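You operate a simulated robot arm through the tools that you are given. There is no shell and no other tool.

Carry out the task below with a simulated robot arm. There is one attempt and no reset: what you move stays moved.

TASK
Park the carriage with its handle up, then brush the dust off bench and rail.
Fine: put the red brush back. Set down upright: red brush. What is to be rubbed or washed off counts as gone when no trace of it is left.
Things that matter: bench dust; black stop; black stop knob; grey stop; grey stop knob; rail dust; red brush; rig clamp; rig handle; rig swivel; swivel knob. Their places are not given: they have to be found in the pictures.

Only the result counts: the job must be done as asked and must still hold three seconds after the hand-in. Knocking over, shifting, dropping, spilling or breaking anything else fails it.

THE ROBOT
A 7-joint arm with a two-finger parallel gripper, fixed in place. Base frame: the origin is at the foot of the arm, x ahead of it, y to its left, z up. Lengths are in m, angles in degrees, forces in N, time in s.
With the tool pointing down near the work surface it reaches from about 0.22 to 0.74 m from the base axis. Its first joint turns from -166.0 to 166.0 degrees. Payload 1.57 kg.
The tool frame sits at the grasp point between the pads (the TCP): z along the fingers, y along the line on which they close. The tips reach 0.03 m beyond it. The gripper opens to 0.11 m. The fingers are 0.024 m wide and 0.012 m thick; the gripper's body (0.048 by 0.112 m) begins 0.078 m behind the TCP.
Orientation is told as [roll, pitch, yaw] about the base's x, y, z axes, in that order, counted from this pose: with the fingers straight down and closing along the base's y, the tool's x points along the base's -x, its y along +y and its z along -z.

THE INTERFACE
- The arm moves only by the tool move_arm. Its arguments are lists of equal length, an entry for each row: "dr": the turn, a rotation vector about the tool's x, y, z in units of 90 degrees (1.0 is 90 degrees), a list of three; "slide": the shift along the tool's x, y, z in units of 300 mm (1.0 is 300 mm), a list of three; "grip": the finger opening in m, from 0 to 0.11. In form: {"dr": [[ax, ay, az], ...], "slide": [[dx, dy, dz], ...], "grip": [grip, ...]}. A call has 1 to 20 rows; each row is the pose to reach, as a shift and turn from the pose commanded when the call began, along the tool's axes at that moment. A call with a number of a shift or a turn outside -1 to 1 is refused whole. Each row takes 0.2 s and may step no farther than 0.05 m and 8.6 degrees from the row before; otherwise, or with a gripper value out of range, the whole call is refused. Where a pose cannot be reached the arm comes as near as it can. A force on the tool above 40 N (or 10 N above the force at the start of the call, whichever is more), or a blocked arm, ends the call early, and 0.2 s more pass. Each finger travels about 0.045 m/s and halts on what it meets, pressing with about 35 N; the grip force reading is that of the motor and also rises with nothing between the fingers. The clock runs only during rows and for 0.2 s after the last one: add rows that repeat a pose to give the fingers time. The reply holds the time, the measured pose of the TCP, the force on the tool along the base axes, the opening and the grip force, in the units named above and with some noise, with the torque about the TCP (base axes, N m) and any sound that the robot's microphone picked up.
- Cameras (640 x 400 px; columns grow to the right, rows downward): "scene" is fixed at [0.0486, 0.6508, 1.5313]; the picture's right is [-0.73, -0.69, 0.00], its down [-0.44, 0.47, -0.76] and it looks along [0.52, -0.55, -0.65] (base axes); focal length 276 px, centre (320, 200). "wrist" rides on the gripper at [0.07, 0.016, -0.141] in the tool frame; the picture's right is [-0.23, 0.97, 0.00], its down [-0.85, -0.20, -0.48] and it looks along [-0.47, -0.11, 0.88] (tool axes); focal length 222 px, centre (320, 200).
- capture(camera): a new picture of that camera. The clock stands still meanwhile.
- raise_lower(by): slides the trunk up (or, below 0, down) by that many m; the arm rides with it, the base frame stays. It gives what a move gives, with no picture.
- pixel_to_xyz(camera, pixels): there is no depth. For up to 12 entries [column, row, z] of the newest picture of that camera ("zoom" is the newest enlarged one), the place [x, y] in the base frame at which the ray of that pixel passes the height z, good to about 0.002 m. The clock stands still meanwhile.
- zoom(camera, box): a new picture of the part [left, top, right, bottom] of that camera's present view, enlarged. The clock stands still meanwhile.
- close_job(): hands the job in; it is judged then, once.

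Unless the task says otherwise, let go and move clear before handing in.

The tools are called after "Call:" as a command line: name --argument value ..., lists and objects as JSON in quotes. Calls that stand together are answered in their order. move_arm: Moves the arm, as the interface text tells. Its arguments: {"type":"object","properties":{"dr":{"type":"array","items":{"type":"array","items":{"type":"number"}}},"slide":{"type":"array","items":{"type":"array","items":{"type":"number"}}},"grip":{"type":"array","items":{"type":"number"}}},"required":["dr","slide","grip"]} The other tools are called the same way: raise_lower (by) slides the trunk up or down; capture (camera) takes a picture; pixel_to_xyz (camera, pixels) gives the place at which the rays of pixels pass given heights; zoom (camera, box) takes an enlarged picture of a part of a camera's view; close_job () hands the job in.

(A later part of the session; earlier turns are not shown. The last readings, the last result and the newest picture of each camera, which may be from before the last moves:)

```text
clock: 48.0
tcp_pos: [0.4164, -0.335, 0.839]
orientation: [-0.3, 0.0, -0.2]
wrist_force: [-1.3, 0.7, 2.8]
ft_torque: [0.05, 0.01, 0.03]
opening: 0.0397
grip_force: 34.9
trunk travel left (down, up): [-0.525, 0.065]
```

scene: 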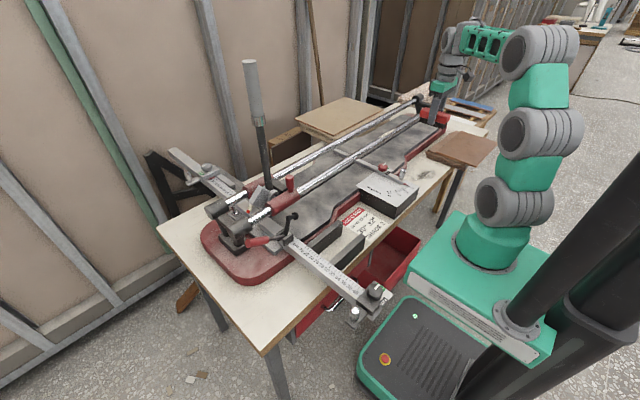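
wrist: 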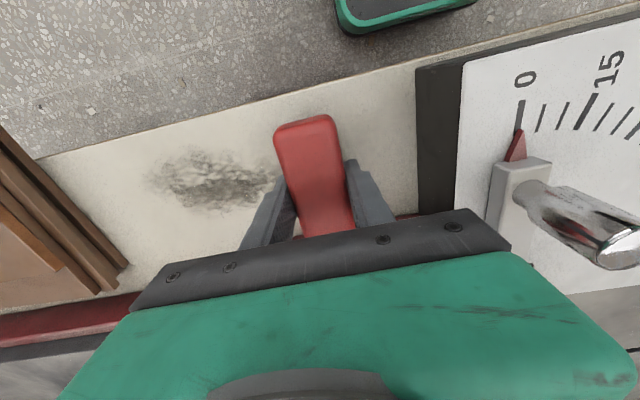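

Light contact: 2.8 N at z 0.839. I press 1.5 mm more and sweep to y ≈ −0.525 and back.

Call:
move_arm --dr '[[0, 0, 0], [0, 0, 0], [0, 0, 0], [0, 0, 0], [0, 0, 0], [0, 0, 0], [0, 0, 0], [0, 0, 0], [0, 0, 0], [0, 0, 0], [0, 0, 0], [0, 0, 0], [0, 0, 0], [0, 0, 0], [0, 0, 0], [0, 0, 0], [0, 0, 0], [0, 0, 0], [0, 0, 0], [0, 0, 0]]' --slide '[[0, -0.063, 0.005], [0, -0.127, 0.006], [0, -0.19, 0.006], [0, -0.253, 0.006], [0, -0.317, 0.007], [0, -0.38, 0.007], [0, -0.443, 0.007], [0, -0.507, 0.008], [0, -0.57, 0.008], [0, -0.633, 0.008], [0, -0.57, 0.008], [0, -0.507, 0.008], [0, -0.443, 0.007], [0, -0.38, 0.007], [0, -0.317, 0.007], [0, -0.253, 0.006], [0, -0.19, 0.006], [0, -0.127, 0.006], [0, -0.063, 0.005], [0, 0, 0.005]]' --grip '[0.02, 0.02, 0.02, 0.02, 0.02, 0.02, 0.02, 0.02, 0.02, 0.02, 0.02, 0.02, 0.02, 0.02, 0.02, 0.02, 0.02, 0.02, 0.02, 0.02]'

Call:
capture --camera "wrist"

Call:
zoom --camera "scene" --box '[380, 120, 470, 200]'

```text
clock: 52.2
tcp_pos: [0.4155, -0.3347, 0.8394]
orientation: [-0.2, 0.1, -0.2]
wrist_force: [-1.1, -2.7, 19.1]
ft_torque: [0.04, -0.34, -0.15]
opening: 0.0394
grip_force: 35.2
trunk travel left (down, up): [-0.525, 0.065]
```

```text
taken
```

wrist: 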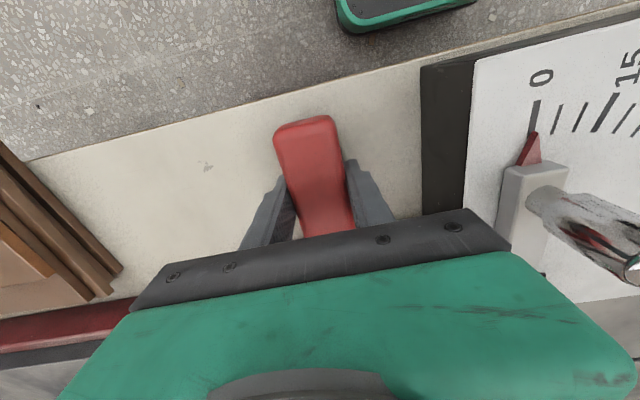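

```text
5.00 times, centred on (425, 160) of scene
```

zoom: 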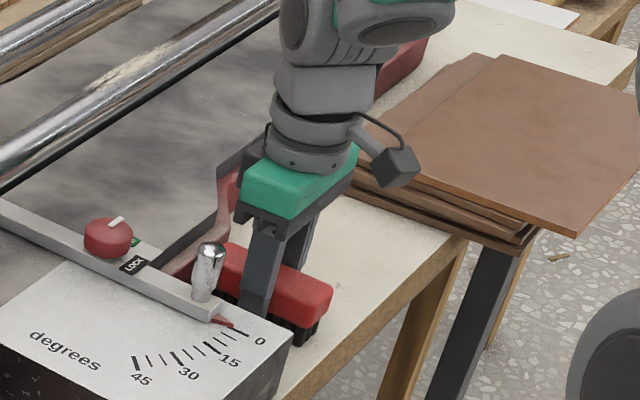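

The bench dust appears gone; a faint fleck remains at wrist (208,166). I zoom in to see whether it's a trace or part of the bench's texture.

Call:
zoom --camera "wrist" --box '[100, 110, 290, 240]'

Call:
zoom --camera "scene" --box '[405, 150, 455, 195]'

```text
3.08 times, centred on (195, 175) of wrist
```

zoom: 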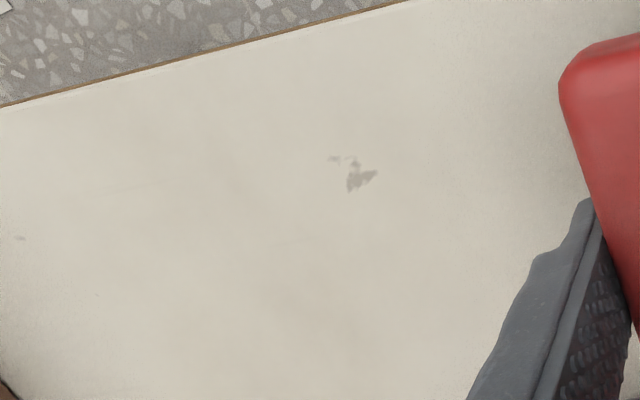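

```text
8.89 times, centred on (430, 172) of scene
```

zoom: 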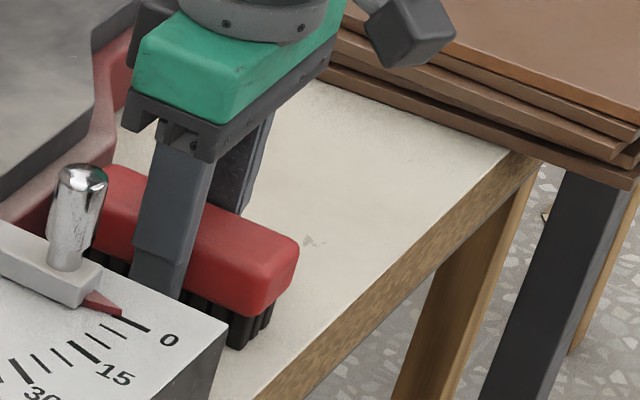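

A small fleck remains at about (206,167), like other chips in the bench paint, but I can't be sure. I sweep twice more with x offsets of ±12 mm and see if it changes.

Call:
move_arm --dr '[[0, 0, 0], [0, 0, 0], [0, 0, 0], [0, 0, 0], [0, 0, 0], [0, 0, 0], [0, 0, 0], [0, 0, 0], [0, 0, 0], [0, 0, 0], [0, 0, 0], [0, 0, 0], [0, 0, 0], [0, 0, 0], [0, 0, 0], [0, 0, 0], [0, 0, 0], [0, 0, 0], [0, 0, 0], [0, 0, 0]]' --slide '[[0.04, -0.063, 0.001], [0.04, -0.127, 0.001], [0.04, -0.19, 0.001], [0.04, -0.253, 0.001], [0.04, -0.317, 0.002], [0.04, -0.38, 0.002], [0.04, -0.443, 0.002], [0.04, -0.507, 0.003], [0.04, -0.57, 0.003], [0.0, -0.6, 0.003], [-0.04, -0.57, 0.003], [-0.04, -0.507, 0.003], [-0.04, -0.443, 0.002], [-0.04, -0.38, 0.002], [-0.04, -0.317, 0.002], [-0.04, -0.253, 0.001], [-0.04, -0.19, 0.001], [-0.04, -0.127, 0.001], [-0.04, -0.063, 0.001], [0, 0, 0]]' --grip '[0.02, 0.02, 0.02, 0.02, 0.02, 0.02, 0.02, 0.02, 0.02, 0.02, 0.02, 0.02, 0.02, 0.02, 0.02, 0.02, 0.02, 0.02, 0.02, 0.02]'

Call:
zoom --camera "wrist" --box '[100, 110, 290, 240]'

Call:
zoom --camera "scene" --box '[405, 150, 455, 195]'

```text
clock: 56.4
tcp_pos: [0.4154, -0.3355, 0.8397]
orientation: [-0.2, 0.1, -0.1]
wrist_force: [-2.7, 1.7, 6.5]
ft_torque: [0.12, -0.29, 0.11]
opening: 0.0392
grip_force: 35.1
trunk travel left (down, up): [-0.525, 0.065]
```

```text
3.08 times, centred on (195, 175) of wrist
```

zoom: 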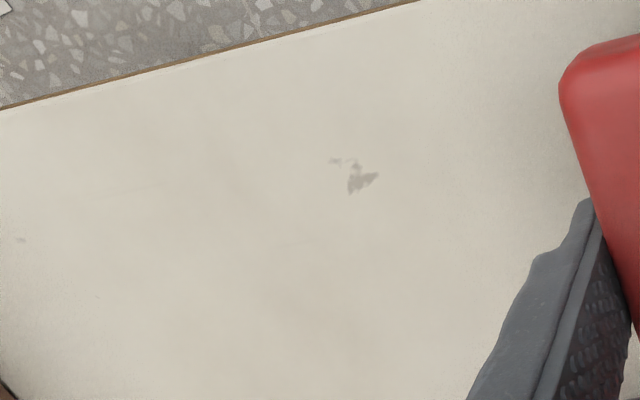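

```text
8.89 times, centred on (430, 172) of scene
```

zoom: 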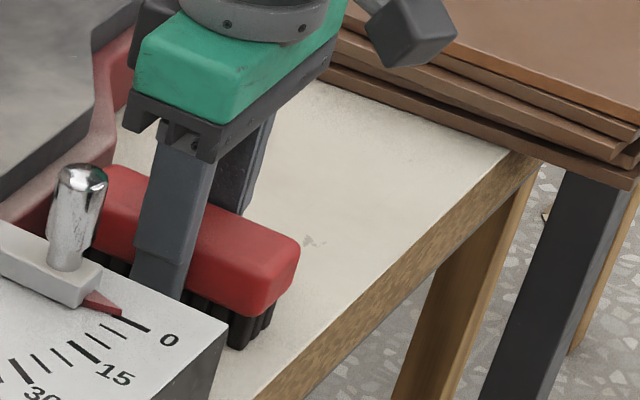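

The fleck is unchanged and crisp, matching other chips in the bench paint, so the dust there is gone. I lift the brush off the bench to z ≈ 1.08.

Call:
move_arm --dr '[[0, 0, 0], [0, 0, 0], [0, 0, 0], [0, 0, 0], [0, 0, 0], [0, 0, 0], [0, 0, 0]]' --slide '[[0, 0, -0.1], [0, 0, -0.24], [0, 0, -0.38], [0, 0, -0.52], [0, 0, -0.66], [0, 0, -0.8], [0, 0, -0.8]]' --grip '[0.02, 0.02, 0.02, 0.02, 0.02, 0.02, 0.02]'

Call:
raise_lower --by 0.05

Call:
capture --camera "wrist"

Call:
capture --camera "scene"

```text
clock: 58.0
tcp_pos: [0.4155, -0.3347, 1.0787]
orientation: [-0.2, 0.1, -0.1]
wrist_force: [-0.7, -0.6, 0.0]
ft_torque: [0.01, 0.0, 0.01]
opening: 0.0397
grip_force: 35.3
trunk travel left (down, up): [-0.525, 0.065]
```

```text
clock: 58.9
tcp_pos: [0.4158, -0.3347, 1.1275]
orientation: [-0.3, 0.1, 0.0]
wrist_force: [0.0, -0.2, -0.5]
ft_torque: [0.0, 0.0, 0.01]
opening: 0.0393
grip_force: 34.7
trunk travel left (down, up): [-0.575, 0.015]
```

```text
taken
```

wrist: 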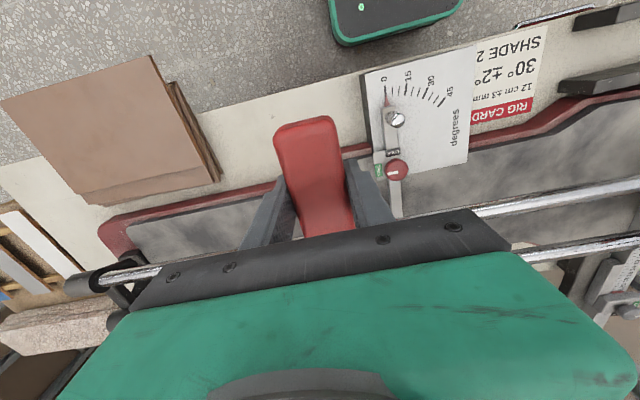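

```text
taken
```

scene: 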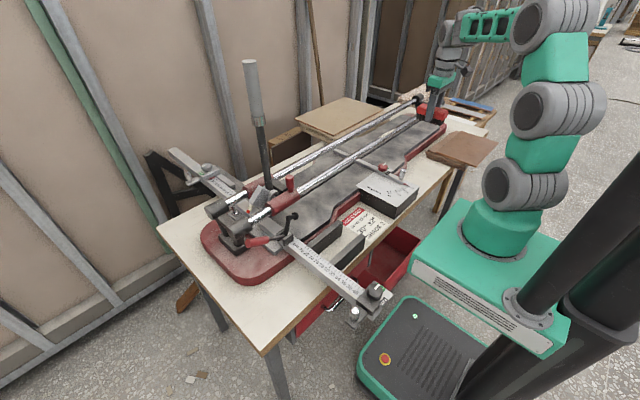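

The carriage stays parked with the handle up, and the trunk has risen 5 cm for more reach. I now bring the brush above the near rail at (0.58, −0.245), about 4 cm above it.

Call:
move_arm --dr '[[0, 0, 0], [0, 0, 0], [0, 0, 0], [0, 0, 0], [0, 0, 0], [0, 0, 0], [0, 0, 0]]' --slide '[[-0.09, 0.05, 0.03], [-0.18, 0.1, 0.07], [-0.28, 0.15, 0.11], [-0.38, 0.2, 0.15], [-0.47, 0.25, 0.19], [-0.547, 0.3, 0.225], [-0.547, 0.3, 0.225]]' --grip '[0.02, 0.02, 0.02, 0.02, 0.02, 0.02, 0.02]'

Call:
capture --camera "wrist"

Call:
zoom --camera "scene" --box '[340, 90, 450, 180]'

```text
clock: 60.5
tcp_pos: [0.5804, -0.2475, 1.0597]
orientation: [-0.2, 0.1, -0.1]
wrist_force: [-0.7, -0.5, -1.5]
ft_torque: [-0.01, 0.0, -0.02]
opening: 0.0393
grip_force: 35.1
trunk travel left (down, up): [-0.575, 0.015]
```

```text
taken
```

wrist: 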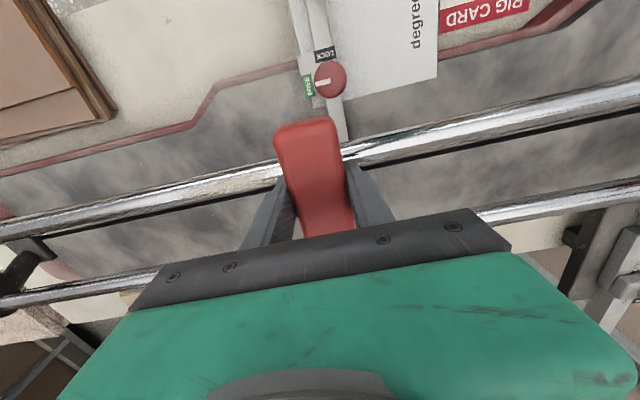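

```text
4.44 times, centred on (395, 135) of scene
```

zoom: 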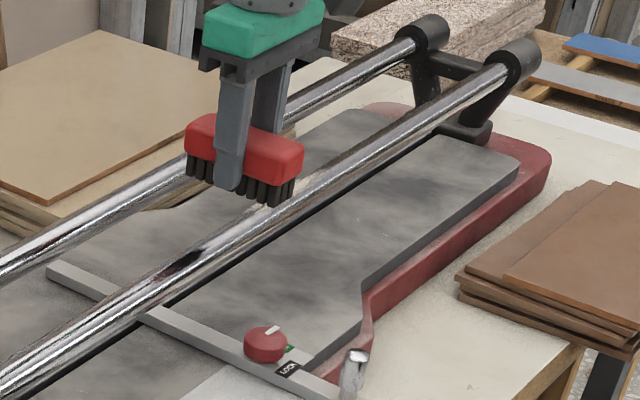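

The brush hangs above the near rail. I zoom on the wrist view to see the rail dust beside the brush and check the brush's line over the rail.

Call:
zoom --camera "wrist" --box '[120, 100, 440, 260]'

Call:
pixel_to_xyz --camera "wrist" --pixels '[[200, 188, 0.98], [245, 177, 0.98], [400, 142, 0.98], [500, 120, 0.98], [100, 211, 0.98]]'

```text
2.00 times, centred on (280, 180) of wrist
```

zoom: 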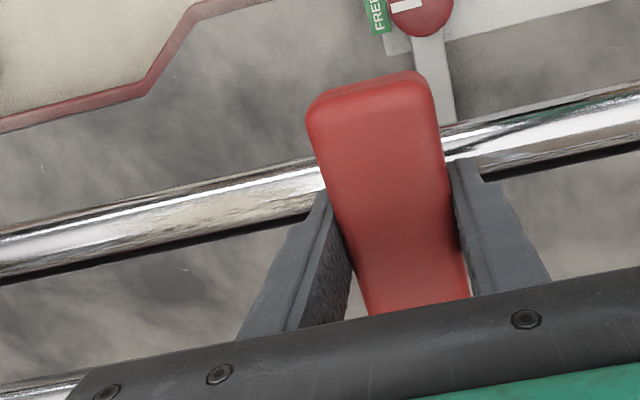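

```text
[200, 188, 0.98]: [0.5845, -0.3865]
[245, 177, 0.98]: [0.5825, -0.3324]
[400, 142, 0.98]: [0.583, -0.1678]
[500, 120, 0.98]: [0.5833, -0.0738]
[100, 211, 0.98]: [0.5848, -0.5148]
```

The rail's crest runs at x ≈ 0.584 and the dust sits on its upper side. I lower slowly until the bristles touch, reading the force.

Call:
move_arm --dr '[[0, 0, 0], [0, 0, 0], [0, 0, 0], [0, 0, 0], [0, 0, 0]]' --slide '[[-0.01, 0, 0.04], [-0.01, 0, 0.08], [-0.01, 0, 0.1], [-0.01, 0, 0.117], [-0.01, 0, 0.117]]' --grip '[0.02, 0.02, 0.02, 0.02, 0.02]'

Call:
zoom --camera "scene" --box '[355, 105, 425, 160]'

```text
clock: 61.7
tcp_pos: [0.583, -0.2475, 1.0242]
orientation: [-0.2, 0.2, -0.1]
wrist_force: [0.8, -0.1, -1.1]
ft_torque: [0.01, 0.02, 0.0]
opening: 0.0397
grip_force: 35.1
trunk travel left (down, up): [-0.575, 0.015]
```

```text
7.27 times, centred on (390, 132) of scene
```

zoom: 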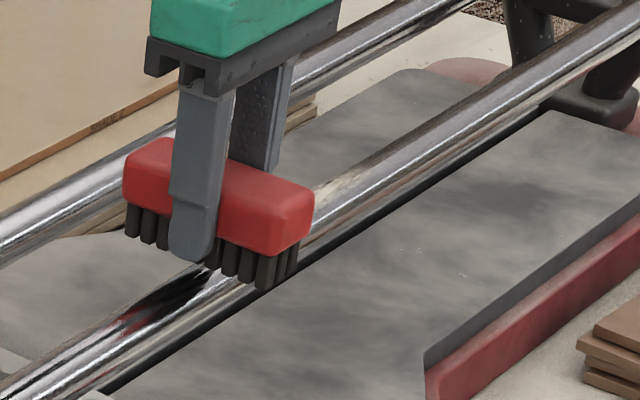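

The bristles are just above the rail with no load yet, and some dust shows at (345,185) beside the brush. I lower a few millimetres more.

Call:
move_arm --dr '[[0, 0, 0], [0, 0, 0], [0, 0, 0]]' --slide '[[0, 0, 0.007], [0, 0, 0.014], [0, 0, 0.014]]' --grip '[0.02, 0.02, 0.02]'

```text
clock: 62.5
tcp_pos: [0.5828, -0.2471, 1.0213]
orientation: [-0.3, 0.2, -0.1]
wrist_force: [1.7, -0.6, -1.1]
ft_torque: [0.0, 0.02, -0.02]
opening: 0.0393
grip_force: 35.3
trunk travel left (down, up): [-0.575, 0.015]
```

Still no load at z 1.021. I lower in 2 mm steps until a small upward force appears.

Call:
move_arm --dr '[[0, 0, 0], [0, 0, 0], [0, 0, 0]]' --slide '[[0, 0, 0.007], [0, 0, 0.0135], [0, 0, 0.0135]]' --grip '[0.02, 0.02, 0.02]'

Call:
zoom --camera "scene" --box '[355, 115, 405, 155]'

```text
clock: 63.3
tcp_pos: [0.5824, -0.2463, 1.0151]
orientation: [-0.3, 0.1, -0.1]
wrist_force: [-0.3, 0.0, -1.3]
ft_torque: [0.01, -0.02, 0.02]
opening: 0.0395
grip_force: 34.6
trunk travel left (down, up): [-0.575, 0.015]
```

```text
10.00 times, centred on (380, 135) of scene
```

zoom: 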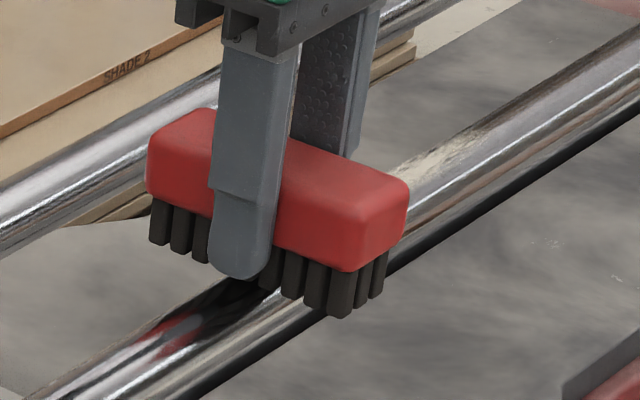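

No contact yet at 1.015. I lower in finer steps by another 6 mm, which will stop if force rises.

Call:
move_arm --dr '[[0, 0, 0], [0, 0, 0], [0, 0, 0], [0, 0, 0]]' --slide '[[0, 0, 0.005], [0, 0, 0.01], [0, 0, 0.013], [0, 0, 0.013]]' --grip '[0.02, 0.02, 0.02, 0.02]'

```text
clock: 64.3
tcp_pos: [0.5842, -0.2462, 1.0146]
orientation: [-0.3, 0.0, -0.1]
wrist_force: [-0.7, 1.5, 6.3]
ft_torque: [0.14, -0.01, 0.02]
opening: 0.0397
grip_force: 35.2
trunk travel left (down, up): [-0.575, 0.015]
```

Contact at z 1.0146 with about 7 N. I sweep along the rail to y ≈ −0.42 and back.

Call:
move_arm --dr '[[0, 0, 0], [0, 0, 0], [0, 0, 0], [0, 0, 0], [0, 0, 0], [0, 0, 0], [0, 0, 0], [0, 0, 0], [0, 0, 0], [0, 0, 0], [0, 0, 0], [0, 0, 0], [0, 0, 0], [0, 0, 0], [0, 0, 0], [0, 0, 0], [0, 0, 0], [0, 0, 0], [0, 0, 0]]' --slide '[[0, -0.04, 0.003], [0, -0.1, 0.003], [0, -0.16, 0.004], [0, -0.22, 0.004], [0, -0.28, 0.005], [0, -0.34, 0.005], [0, -0.4, 0.005], [0, -0.46, 0.006], [0, -0.52, 0.006], [0, -0.58, 0.006], [0, -0.52, 0.006], [0, -0.46, 0.006], [0, -0.4, 0.005], [0, -0.34, 0.005], [0, -0.28, 0.005], [0, -0.22, 0.004], [0, -0.14, 0.004], [0, -0.06, 0.003], [0, 0, 0.003]]' --grip '[0.02, 0.02, 0.02, 0.02, 0.02, 0.02, 0.02, 0.02, 0.02, 0.02, 0.02, 0.02, 0.02, 0.02, 0.02, 0.02, 0.02, 0.02, 0.02]'

Call:
zoom --camera "scene" --box '[355, 105, 425, 160]'

Call:
capture --camera "wrist"

```text
clock: 68.3
tcp_pos: [0.582, -0.2458, 1.0138]
orientation: [-0.3, -0.1, -0.1]
wrist_force: [-0.7, -4.8, 22.0]
ft_torque: [-0.01, -0.19, -0.08]
opening: 0.0393
grip_force: 35.6
trunk travel left (down, up): [-0.575, 0.015]
```

```text
7.27 times, centred on (390, 132) of scene
```

zoom: 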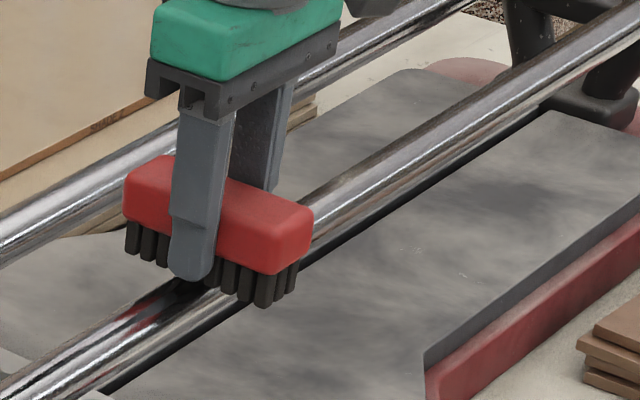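

```text
taken
```

wrist: 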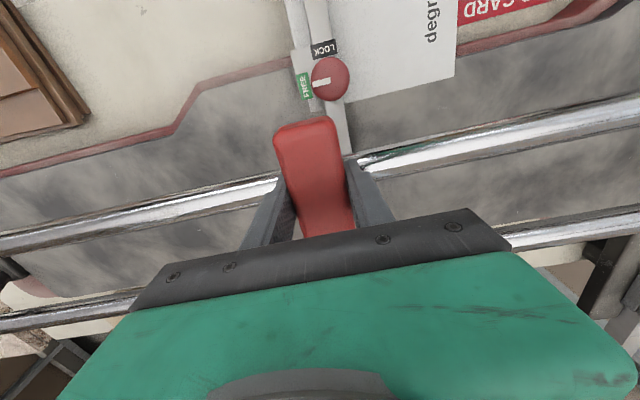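

The rail looks clean in both views now. I zoom closely on the rail to check for leftover traces.

Call:
zoom --camera "wrist" --box '[100, 140, 300, 260]'

Call:
zoom --camera "scene" --box '[375, 110, 415, 145]'

```text
3.20 times, centred on (200, 200) of wrist
```

zoom: 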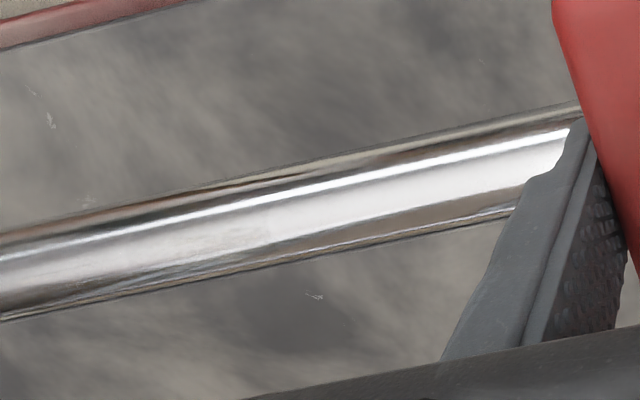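

```text
11.43 times, centred on (395, 128) of scene
```

zoom: 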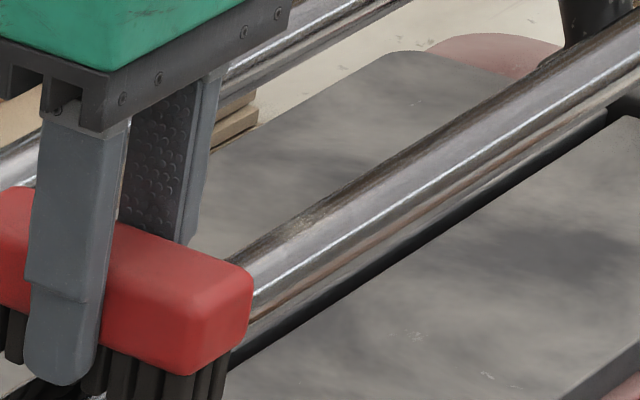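

A faint smudge may remain near the upper edge at scene zoom (300,218). I sweep again from y ≈ −0.22 to −0.43 and back, with the brush offset a little in x each way.

Call:
move_arm --dr '[[0, 0, 0], [0, 0, 0], [0, 0, 0], [0, 0, 0], [0, 0, 0], [0, 0, 0], [0, 0, 0], [0, 0, 0], [0, 0, 0], [0, 0, 0], [0, 0, 0], [0, 0, 0], [0, 0, 0], [0, 0, 0], [0, 0, 0], [0, 0, 0], [0, 0, 0], [0, 0, 0], [0, 0, 0], [0, 0, 0]]' --slide '[[-0.03, 0.06, 0.0], [-0.05, 0.0, 0.001], [-0.05, -0.08, 0.001], [-0.05, -0.16, 0.002], [-0.05, -0.23, 0.002], [-0.05, -0.3, 0.002], [-0.05, -0.37, 0.003], [-0.05, -0.44, 0.003], [-0.05, -0.51, 0.003], [-0.03, -0.58, 0.004], [0.0, -0.6, 0.004], [0.05, -0.55, 0.003], [0.05, -0.47, 0.003], [0.05, -0.39, 0.003], [0.05, -0.31, 0.002], [0.05, -0.23, 0.002], [0.05, -0.15, 0.001], [0.05, -0.07, 0.001], [0.03, 0.0, 0.0], [0, 0.06, 0]]' --grip '[0.02, 0.02, 0.02, 0.02, 0.02, 0.02, 0.02, 0.02, 0.02, 0.02, 0.02, 0.02, 0.02, 0.02, 0.02, 0.02, 0.02, 0.02, 0.02, 0.02]'

Call:
zoom --camera "scene" --box '[375, 110, 415, 145]'

Call:
capture --camera "wrist"

```text
clock: 72.5
tcp_pos: [0.5828, -0.2271, 1.0126]
orientation: [-0.2, 0.2, 0.0]
wrist_force: [0.2, 0.6, 4.5]
ft_torque: [0.1, -0.04, 0.0]
opening: 0.0395
grip_force: 34.9
trunk travel left (down, up): [-0.575, 0.015]
```

```text
11.43 times, centred on (395, 128) of scene
```

zoom: 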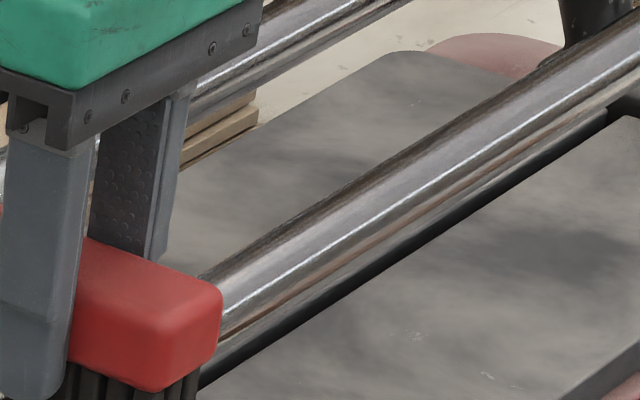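

```text
taken
```

wrist: 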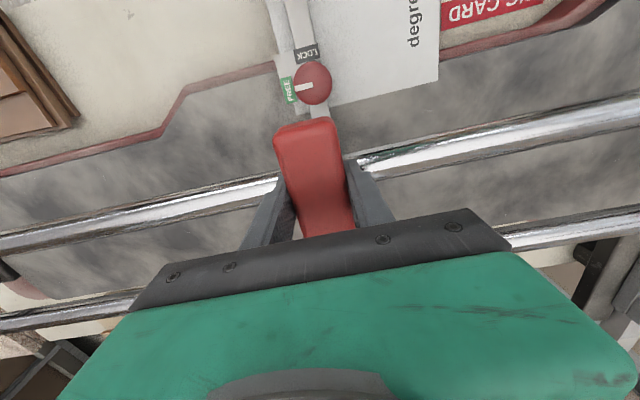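

The second sweep removed the faint trace. For safety I make one more pass tilted 12° toward the near side, returning flat.

Call:
move_arm --dr '[[0, -0.07, 0], [0, -0.133, 0], [0, -0.133, 0], [0, -0.133, 0], [0, -0.133, 0], [0, -0.133, 0], [0, -0.133, 0], [0, -0.133, 0], [0, -0.133, 0], [0, -0.07, 0], [0, 0, 0], [0, 0, 0], [0, 0, 0], [0, 0, 0], [0, 0, 0], [0, 0, 0], [0, 0, 0], [0, 0, 0], [0, 0, 0], [0, 0, 0]]' --slide '[[0.018, 0.0, 0.003], [0.035, -0.06, 0.006], [0.035, -0.14, 0.006], [0.035, -0.22, 0.007], [0.035, -0.3, 0.007], [0.035, -0.38, 0.007], [0.035, -0.46, 0.008], [0.035, -0.54, 0.008], [0.035, -0.62, 0.008], [0.018, -0.66, 0.007], [0.0, -0.66, 0.007], [0.0, -0.6, 0.007], [0.0, -0.52, 0.006], [0.0, -0.44, 0.006], [0.0, -0.36, 0.005], [0.0, -0.28, 0.005], [0.0, -0.2, 0.004], [0.0, -0.12, 0.004], [0.0, -0.04, 0.003], [0, 0.03, 0.003]]' --grip '[0.02, 0.02, 0.02, 0.02, 0.02, 0.02, 0.02, 0.02, 0.02, 0.02, 0.02, 0.02, 0.02, 0.02, 0.02, 0.02, 0.02, 0.02, 0.02, 0.02]'

Call:
zoom --camera "scene" --box '[360, 110, 415, 155]'

Call:
zoom --camera "wrist" --box '[100, 140, 300, 260]'

```text
clock: 76.7
tcp_pos: [0.5834, -0.2177, 1.0121]
orientation: [-0.3, -0.1, -0.2]
wrist_force: [0.4, -3.1, 22.9]
ft_torque: [0.0, -0.14, -0.09]
opening: 0.0392
grip_force: 35.1
trunk travel left (down, up): [-0.575, 0.015]
```

```text
8.89 times, centred on (388, 132) of scene
```

zoom: 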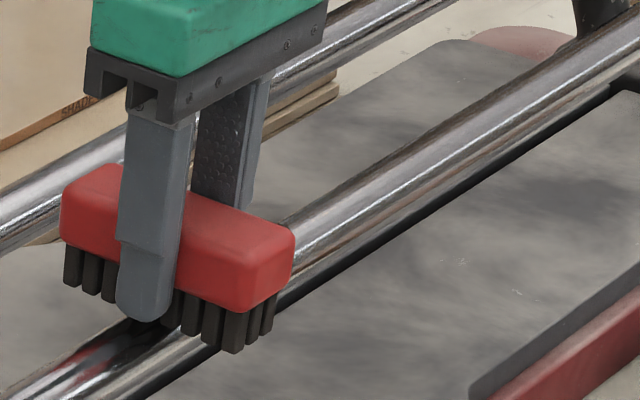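

```text
3.20 times, centred on (200, 200) of wrist
```

zoom: 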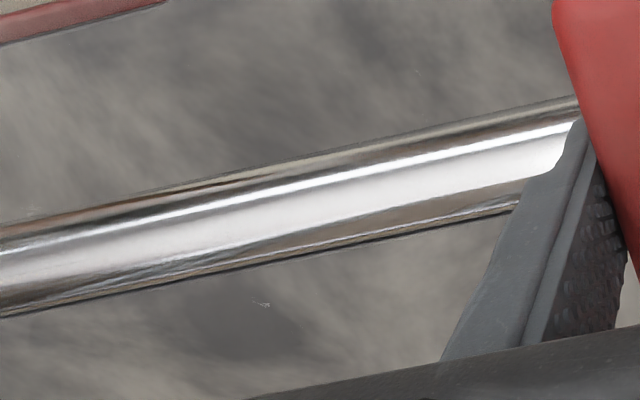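

The rail is clean in both views. I lift the brush off and check the rail under it and the bench area once more.

Call:
move_arm --dr '[[0, 0, 0], [0, 0, 0], [0, 0, 0], [0, 0, 0], [0, 0, 0]]' --slide '[[0, 0, -0.06], [0, 0, -0.16], [0.1, 0.1, -0.3], [0.2, 0.2, -0.4], [0.2, 0.2, -0.4]]' --grip '[0.02, 0.02, 0.02, 0.02, 0.02]'

Call:
zoom --camera "scene" --box '[360, 110, 415, 155]'

Call:
zoom --camera "scene" --box '[405, 150, 455, 195]'

Call:
capture --camera "wrist"

```text
refused: row 3 steps farther than a row can; nothing moved
```

```text
8.89 times, centred on (388, 132) of scene
```

zoom: 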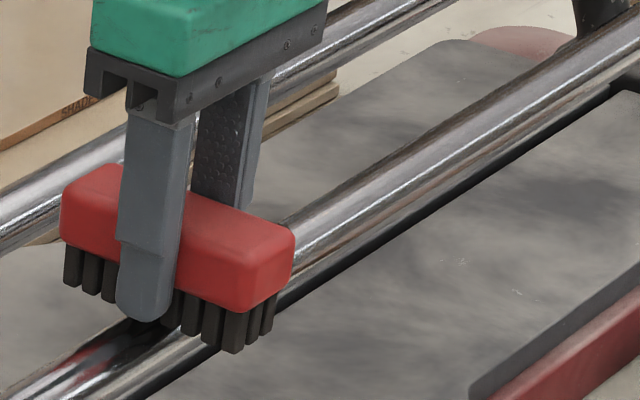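

```text
8.89 times, centred on (430, 172) of scene
```

zoom: 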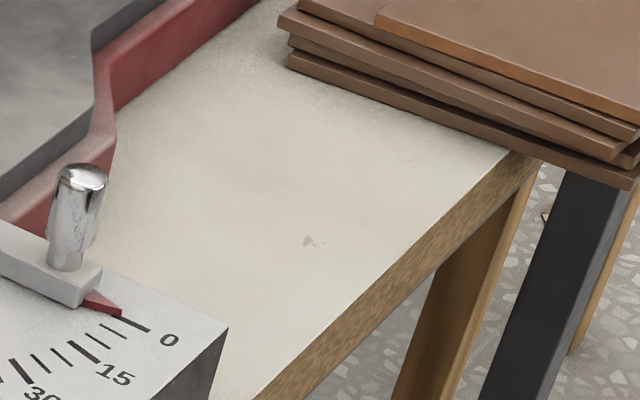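

```text
taken
```

wrist: 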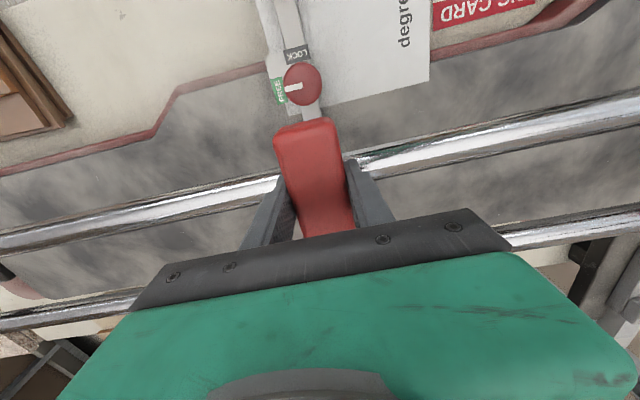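

The call was refused for a long step, but the views show a clean rail and a clean bench apart from the crisp chip at scene (429,176). I lift off in smaller steps and go back over the bench spot for one more check pass.

Call:
move_arm --dr '[[0, 0, 0], [0, 0, 0], [0, 0, 0], [0, 0, 0], [0, 0, 0], [0, 0, 0], [0, 0, 0], [0, 0, 0]]' --slide '[[0, 0, -0.12], [0, 0, -0.26], [0.11, -0.08, -0.26], [0.22, -0.16, -0.26], [0.33, -0.24, -0.26], [0.44, -0.32, -0.26], [0.557, -0.407, -0.26], [0.557, -0.407, -0.26]]' --grip '[0.02, 0.02, 0.02, 0.02, 0.02, 0.02, 0.02, 0.02]'

Call:
zoom --camera "scene" --box '[345, 110, 415, 165]'

Call:
capture --camera "wrist"

```text
clock: 78.5
tcp_pos: [0.4144, -0.3404, 1.0909]
orientation: [-0.3, 0.1, -0.2]
wrist_force: [-0.5, 0.4, -0.1]
ft_torque: [-0.02, -0.02, -0.01]
opening: 0.0398
grip_force: 34.8
trunk travel left (down, up): [-0.575, 0.015]
```

```text
7.27 times, centred on (380, 138) of scene
```

zoom: 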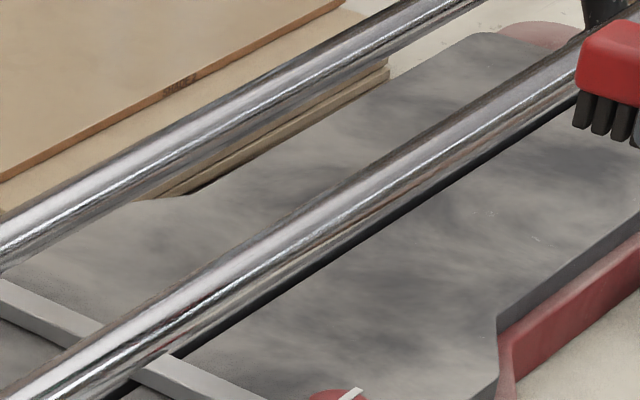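

```text
taken
```

wrist: 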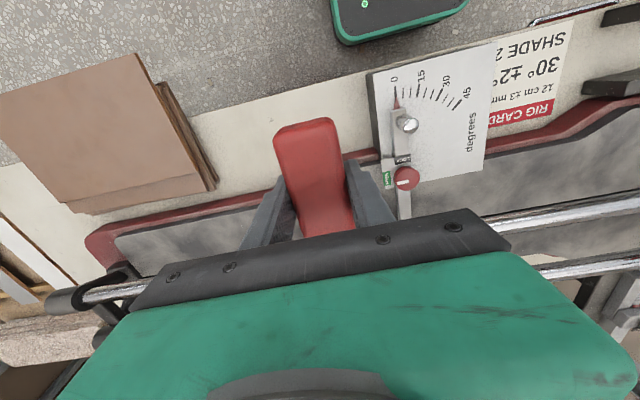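

The rail is clean along its whole stretch. I lower onto the bench again at y ≈ −0.34 for an extra pass over the chip.

Call:
move_arm --dr '[[0, 0, 0], [0, 0, 0], [0, 0, 0], [0, 0, 0], [0, 0, 0], [0, 0, 0], [0, 0, 0], [0, 0, 0], [0, 0, 0]]' --slide '[[0, 0, 0.14], [0, 0, 0.28], [0, 0, 0.42], [0, 0, 0.56], [0, 0, 0.7], [0, 0, 0.79], [0, 0, 0.82], [0, 0, 0.838], [0, 0, 0.838]]' --grip '[0.02, 0.02, 0.02, 0.02, 0.02, 0.02, 0.02, 0.02, 0.02]'

```text
clock: 80.5
tcp_pos: [0.415, -0.3411, 0.8392]
orientation: [-0.2, 0.1, -0.2]
wrist_force: [-0.1, -0.6, -0.9]
ft_torque: [0.01, 0.02, -0.01]
opening: 0.0395
grip_force: 34.9
trunk travel left (down, up): [-0.575, 0.015]
```

Barely above contact at 0.839. I press about 3 mm further down and sweep zig-zag over the former dust area.

Call:
move_arm --dr '[[0, 0, 0], [0, 0, 0], [0, 0, 0], [0, 0, 0], [0, 0, 0], [0, 0, 0], [0, 0, 0], [0, 0, 0], [0, 0, 0], [0, 0, 0], [0, 0, 0], [0, 0, 0], [0, 0, 0], [0, 0, 0], [0, 0, 0], [0, 0, 0], [0, 0, 0], [0, 0, 0], [0, 0, 0], [0, 0, 0]]' --slide '[[0, 0, 0.006], [0, -0.06, 0.01], [0.03, -0.12, 0.01], [0.06, -0.18, 0.01], [0.0, -0.24, 0.011], [-0.04, -0.29, 0.011], [0.0, -0.34, 0.011], [0.06, -0.38, 0.011], [0.0, -0.44, 0.012], [-0.04, -0.5, 0.012], [0.0, -0.56, 0.012], [0.03, -0.6, 0.012], [0.06, -0.54, 0.012], [0.06, -0.46, 0.012], [0.06, -0.38, 0.011], [0.05, -0.3, 0.011], [0.04, -0.22, 0.01], [0.03, -0.14, 0.01], [0.02, -0.06, 0.01], [0, 0, 0.01]]' --grip '[0.02, 0.02, 0.02, 0.02, 0.02, 0.02, 0.02, 0.02, 0.02, 0.02, 0.02, 0.02, 0.02, 0.02, 0.02, 0.02, 0.02, 0.02, 0.02, 0.02]'

Call:
zoom --camera "wrist" --box '[100, 110, 290, 240]'

Call:
zoom --camera "scene" --box '[405, 150, 455, 195]'

```text
clock: 84.7
tcp_pos: [0.4137, -0.3417, 0.8353]
orientation: [-0.4, -0.1, 0.0]
wrist_force: [-1.0, -6.8, 25.9]
ft_torque: [0.02, -0.11, -0.11]
opening: 0.0395
grip_force: 34.9
trunk travel left (down, up): [-0.575, 0.015]
```

```text
3.08 times, centred on (195, 175) of wrist
```

zoom: 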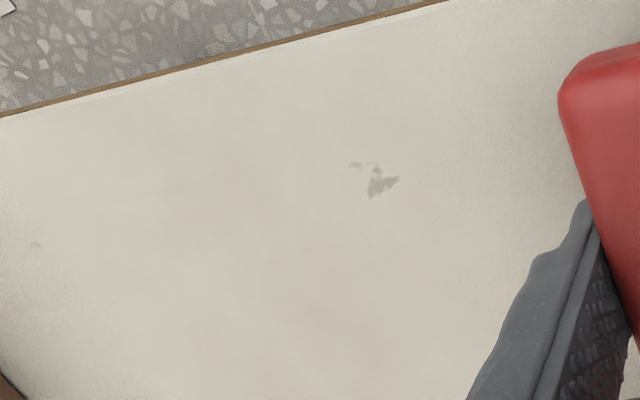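

```text
8.89 times, centred on (430, 172) of scene
```

zoom: 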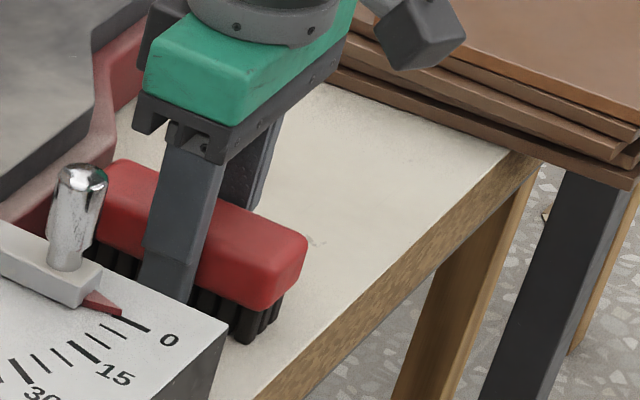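

The chip did not change under a hard pass, so it's part of the bench surface and the dust is gone. I lift the brush and carry it back toward its place in stages at z ≈ 1.10.

Call:
move_arm --dr '[[0, 0, 0], [0, 0, 0], [0, 0, 0], [0, 0, 0], [0, 0, 0], [0, 0, 0], [0, 0, 0], [0, 0, 0]]' --slide '[[0, 0, -0.06], [0, 0, -0.2], [0, 0, -0.34], [0, 0, -0.48], [0, 0, -0.62], [0, 0, -0.76], [0, 0, -0.89], [0, 0, -0.89]]' --grip '[0.02, 0.02, 0.02, 0.02, 0.02, 0.02, 0.02, 0.02]'

Call:
move_arm --dr '[[0, 0, 0], [0, 0, 0], [0, 0, 0], [0, 0, 0], [0, 0, 0], [0, 0, 0], [0, 0, 0], [0, 0, 0]]' --slide '[[0, 0.1, 0], [0, 0.24, 0], [0, 0.38, 0], [0, 0.52, 0], [0, 0.66, 0], [0, 0.8, 0], [0, 0.95, 0], [0, 0.95, 0]]' --grip '[0.02, 0.02, 0.02, 0.02, 0.02, 0.02, 0.02, 0.02]'

Call:
move_arm --dr '[[0, 0, 0], [0, 0, 0], [0, 0, 0], [0, 0, 0], [0, 0, 0], [0, 0, 0], [0, 0, 0], [0, 0, 0]]' --slide '[[0, 0.1, 0], [0, 0.24, 0], [0, 0.38, 0], [0, 0.52, 0], [0, 0.66, 0], [0, 0.8, 0], [0, 0.95, 0], [0, 0.95, 0]]' --grip '[0.02, 0.02, 0.02, 0.02, 0.02, 0.02, 0.02, 0.02]'

Call:
capture --camera "wrist"

Call:
capture --camera "scene"

```text
clock: 86.5
tcp_pos: [0.4164, -0.3378, 1.1026]
orientation: [-0.3, 0.0, -0.1]
wrist_force: [-0.5, 0.5, -2.2]
ft_torque: [-0.01, 0.04, -0.04]
opening: 0.0393
grip_force: 35.0
trunk travel left (down, up): [-0.575, 0.015]
```

```text
clock: 88.3
tcp_pos: [0.42, -0.0531, 1.101]
orientation: [-0.4, 0.0, -0.1]
wrist_force: [-0.7, -0.5, -1.4]
ft_torque: [-0.01, -0.03, -0.03]
opening: 0.0392
grip_force: 34.6
trunk travel left (down, up): [-0.575, 0.015]
```

```text
clock: 90.1
tcp_pos: [0.4154, 0.2303, 1.099]
orientation: [-0.3, 0.1, -0.1]
wrist_force: [-0.8, -0.2, -1.4]
ft_torque: [0.01, 0.01, -0.01]
opening: 0.0394
grip_force: 35.0
trunk travel left (down, up): [-0.575, 0.015]
```

```text
taken
```

wrist: 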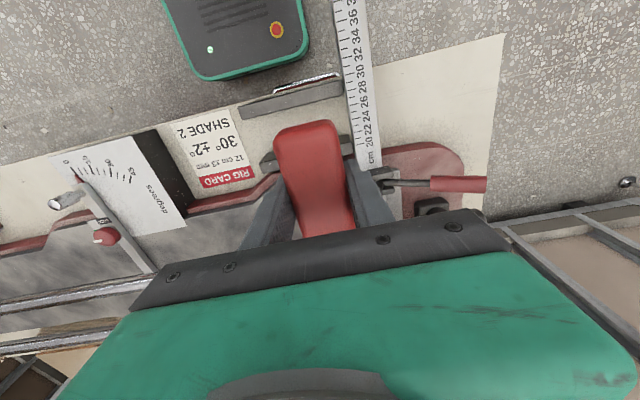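

```text
taken
```

scene: 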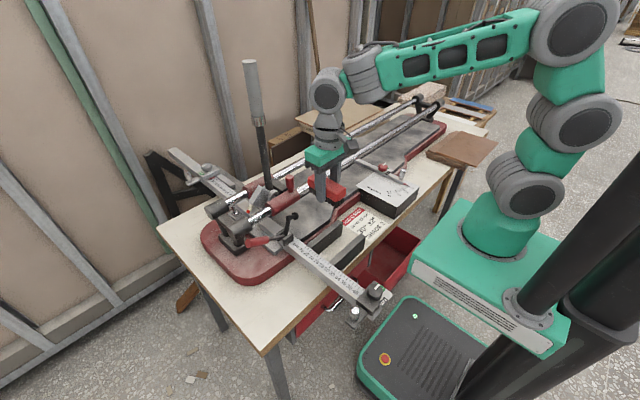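

The rig is undisturbed and the carriage still parked with the handle up (scene (250,62)). I move the last stretch to above the brush's original spot.

Call:
move_arm --dr '[[0, 0, 0], [0, 0, 0], [0, 0, 0], [0, 0, 0], [0, 0, 0], [0, 0, 0], [0, 0, 0], [0, 0, 0]]' --slide '[[0.003, 0.1, 0], [0.005, 0.24, 0], [0.008, 0.38, 0], [0.01, 0.52, 0], [0.012, 0.66, 0], [0.015, 0.78, 0], [0.015, 0.832, 0], [0.015, 0.832, 0]]' --grip '[0.02, 0.02, 0.02, 0.02, 0.02, 0.02, 0.02, 0.02]'

Call:
capture --camera "wrist"

Call:
capture --camera "scene"

```text
clock: 91.9
tcp_pos: [0.4119, 0.4812, 1.1]
orientation: [-0.3, 0.1, -0.1]
wrist_force: [-0.5, -0.1, -0.4]
ft_torque: [-0.01, 0.01, 0.01]
opening: 0.0396
grip_force: 34.5
trunk travel left (down, up): [-0.575, 0.015]
```

```text
taken
```

wrist: 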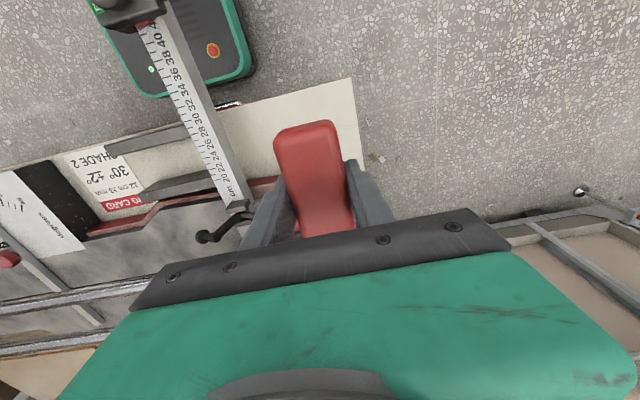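

```text
taken
```

scene: 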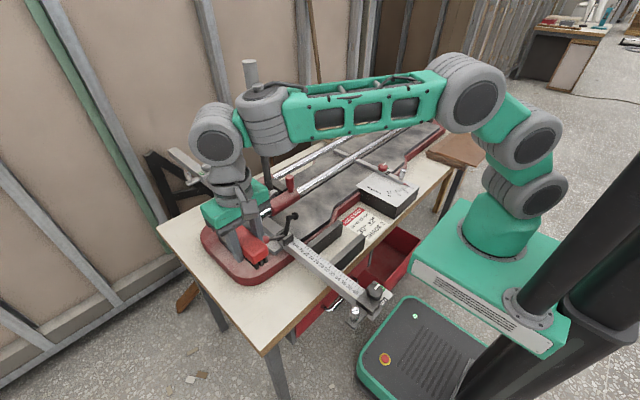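

The hand is back over the starting place, but the brush's near end now shows a few px lower (row 120–133 versus 113–128), so it may have slipped a few mm along its length in the grip. I zoom to measure it against the hand.

Call:
zoom --camera "wrist" --box '[240, 90, 400, 250]'

Call:
zoom --camera "scene" --box '[200, 180, 310, 280]'

Call:
pixel_to_xyz --camera "wrist" --pixels '[[275, 134, 1.105], [334, 121, 1.105], [304, 127, 1.105]]'

```text
2.50 times, centred on (320, 170) of wrist
```

zoom: 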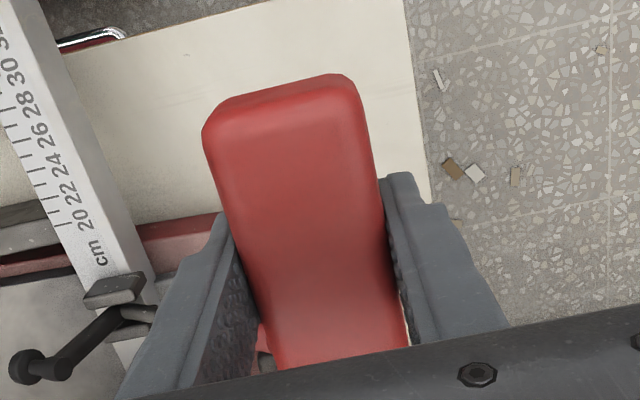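

```text
4.00 times, centred on (255, 230) of scene
```

zoom: 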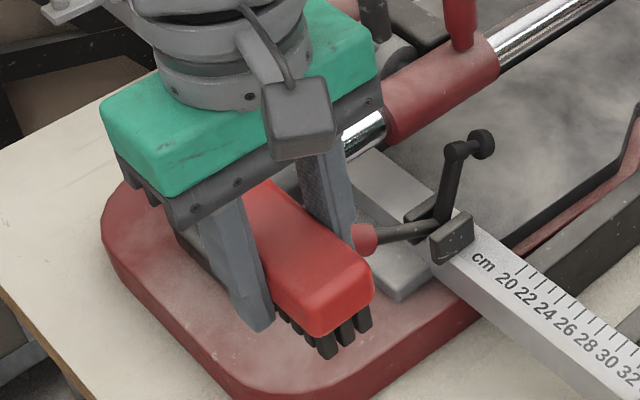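

```text
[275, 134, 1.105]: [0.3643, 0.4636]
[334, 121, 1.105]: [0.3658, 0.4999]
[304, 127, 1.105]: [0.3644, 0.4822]
```

I query the brush's near top edge at its real height to see how far it has moved along x in the grip.

Call:
pixel_to_xyz --camera "wrist" --pixels '[[335.2, 128, 1.103], [335.2, 128, 1.11], [273.2, 142, 1.103], [273.2, 142, 1.11], [326, 119.2, 1.09], [326, 119.2, 1.1], [278, 130, 1.09], [278, 130, 1.1]]'

Call:
zoom --camera "scene" --box '[225, 215, 285, 275]'

```text
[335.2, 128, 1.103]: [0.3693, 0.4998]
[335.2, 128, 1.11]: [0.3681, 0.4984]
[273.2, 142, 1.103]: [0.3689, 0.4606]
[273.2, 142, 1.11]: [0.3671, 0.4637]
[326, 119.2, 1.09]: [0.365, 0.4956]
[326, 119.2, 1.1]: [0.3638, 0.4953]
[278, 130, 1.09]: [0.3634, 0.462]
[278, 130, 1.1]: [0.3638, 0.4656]
```

```text
6.67 times, centred on (255, 245) of scene
```

zoom: 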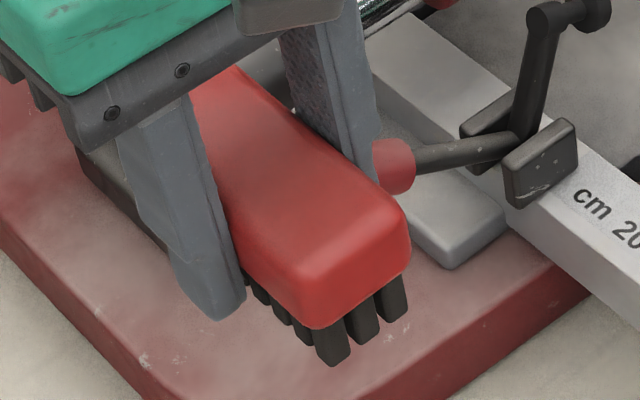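

The outer end of the brush sits at the same offset from the hand as at pick-up (within about 1 mm), just slightly tilted. I descend along the same path to z ≈ 0.86.

Call:
move_arm --dr '[[0, 0, 0], [0, 0, 0], [0, 0, 0], [0, 0, 0], [0, 0, 0], [0, 0, 0], [0, 0, 0], [0, 0, 0]]' --slide '[[0, 0, 0.1], [0, 0, 0.24], [0, 0, 0.38], [0, 0, 0.52], [0, 0, 0.66], [0, 0, 0.76], [0, 0, 0.81], [0, 0, 0.81]]' --grip '[0.02, 0.02, 0.02, 0.02, 0.02, 0.02, 0.02, 0.02]'

Call:
capture --camera "wrist"

Call:
zoom --camera "scene" --box '[235, 270, 295, 335]'

```text
clock: 93.7
tcp_pos: [0.4116, 0.4768, 0.8549]
orientation: [-0.3, -0.1, -0.2]
wrist_force: [-0.6, 0.8, -0.5]
ft_torque: [0.04, 0.01, -0.02]
opening: 0.0395
grip_force: 34.6
trunk travel left (down, up): [-0.575, 0.015]
```

```text
taken
```

wrist: 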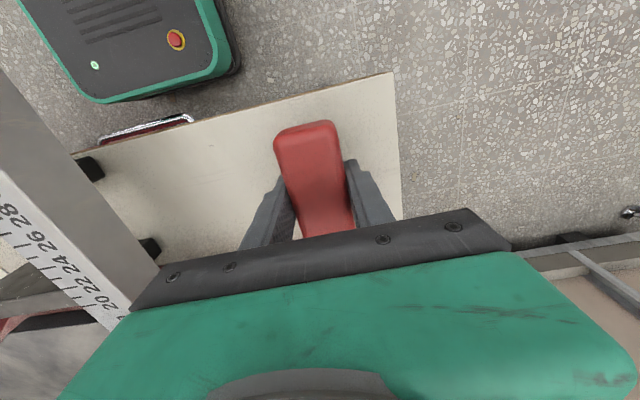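

```text
6.15 times, centred on (265, 302) of scene
```

zoom: 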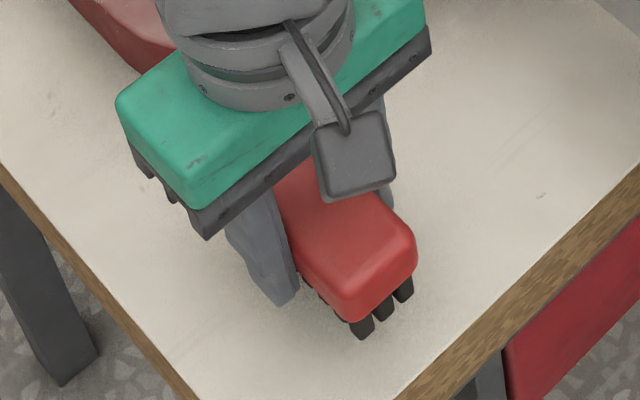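

I check the hand's true place using the bench corner at wrist (393,73), which earlier measured (0.353, 0.5485), and the brush's near end.

Call:
zoom --camera "wrist" --box '[250, 60, 410, 200]'

Call:
pixel_to_xyz --camera "wrist" --pixels '[[393, 73, 0.8], [300, 97, 0.8], [200, 121, 0.8], [336, 128, 0.857], [274, 142, 0.857], [327, 119, 0.845], [278, 131, 0.845]]'

```text
2.86 times, centred on (330, 130) of wrist
```

zoom: 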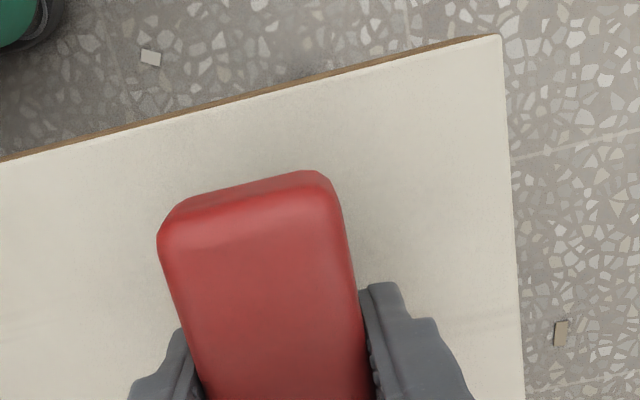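

```text
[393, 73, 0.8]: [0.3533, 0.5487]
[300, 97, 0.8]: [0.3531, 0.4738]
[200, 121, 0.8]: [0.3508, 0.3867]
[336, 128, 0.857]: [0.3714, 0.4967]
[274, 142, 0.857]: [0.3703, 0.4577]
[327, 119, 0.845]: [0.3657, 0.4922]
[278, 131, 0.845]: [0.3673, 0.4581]
```

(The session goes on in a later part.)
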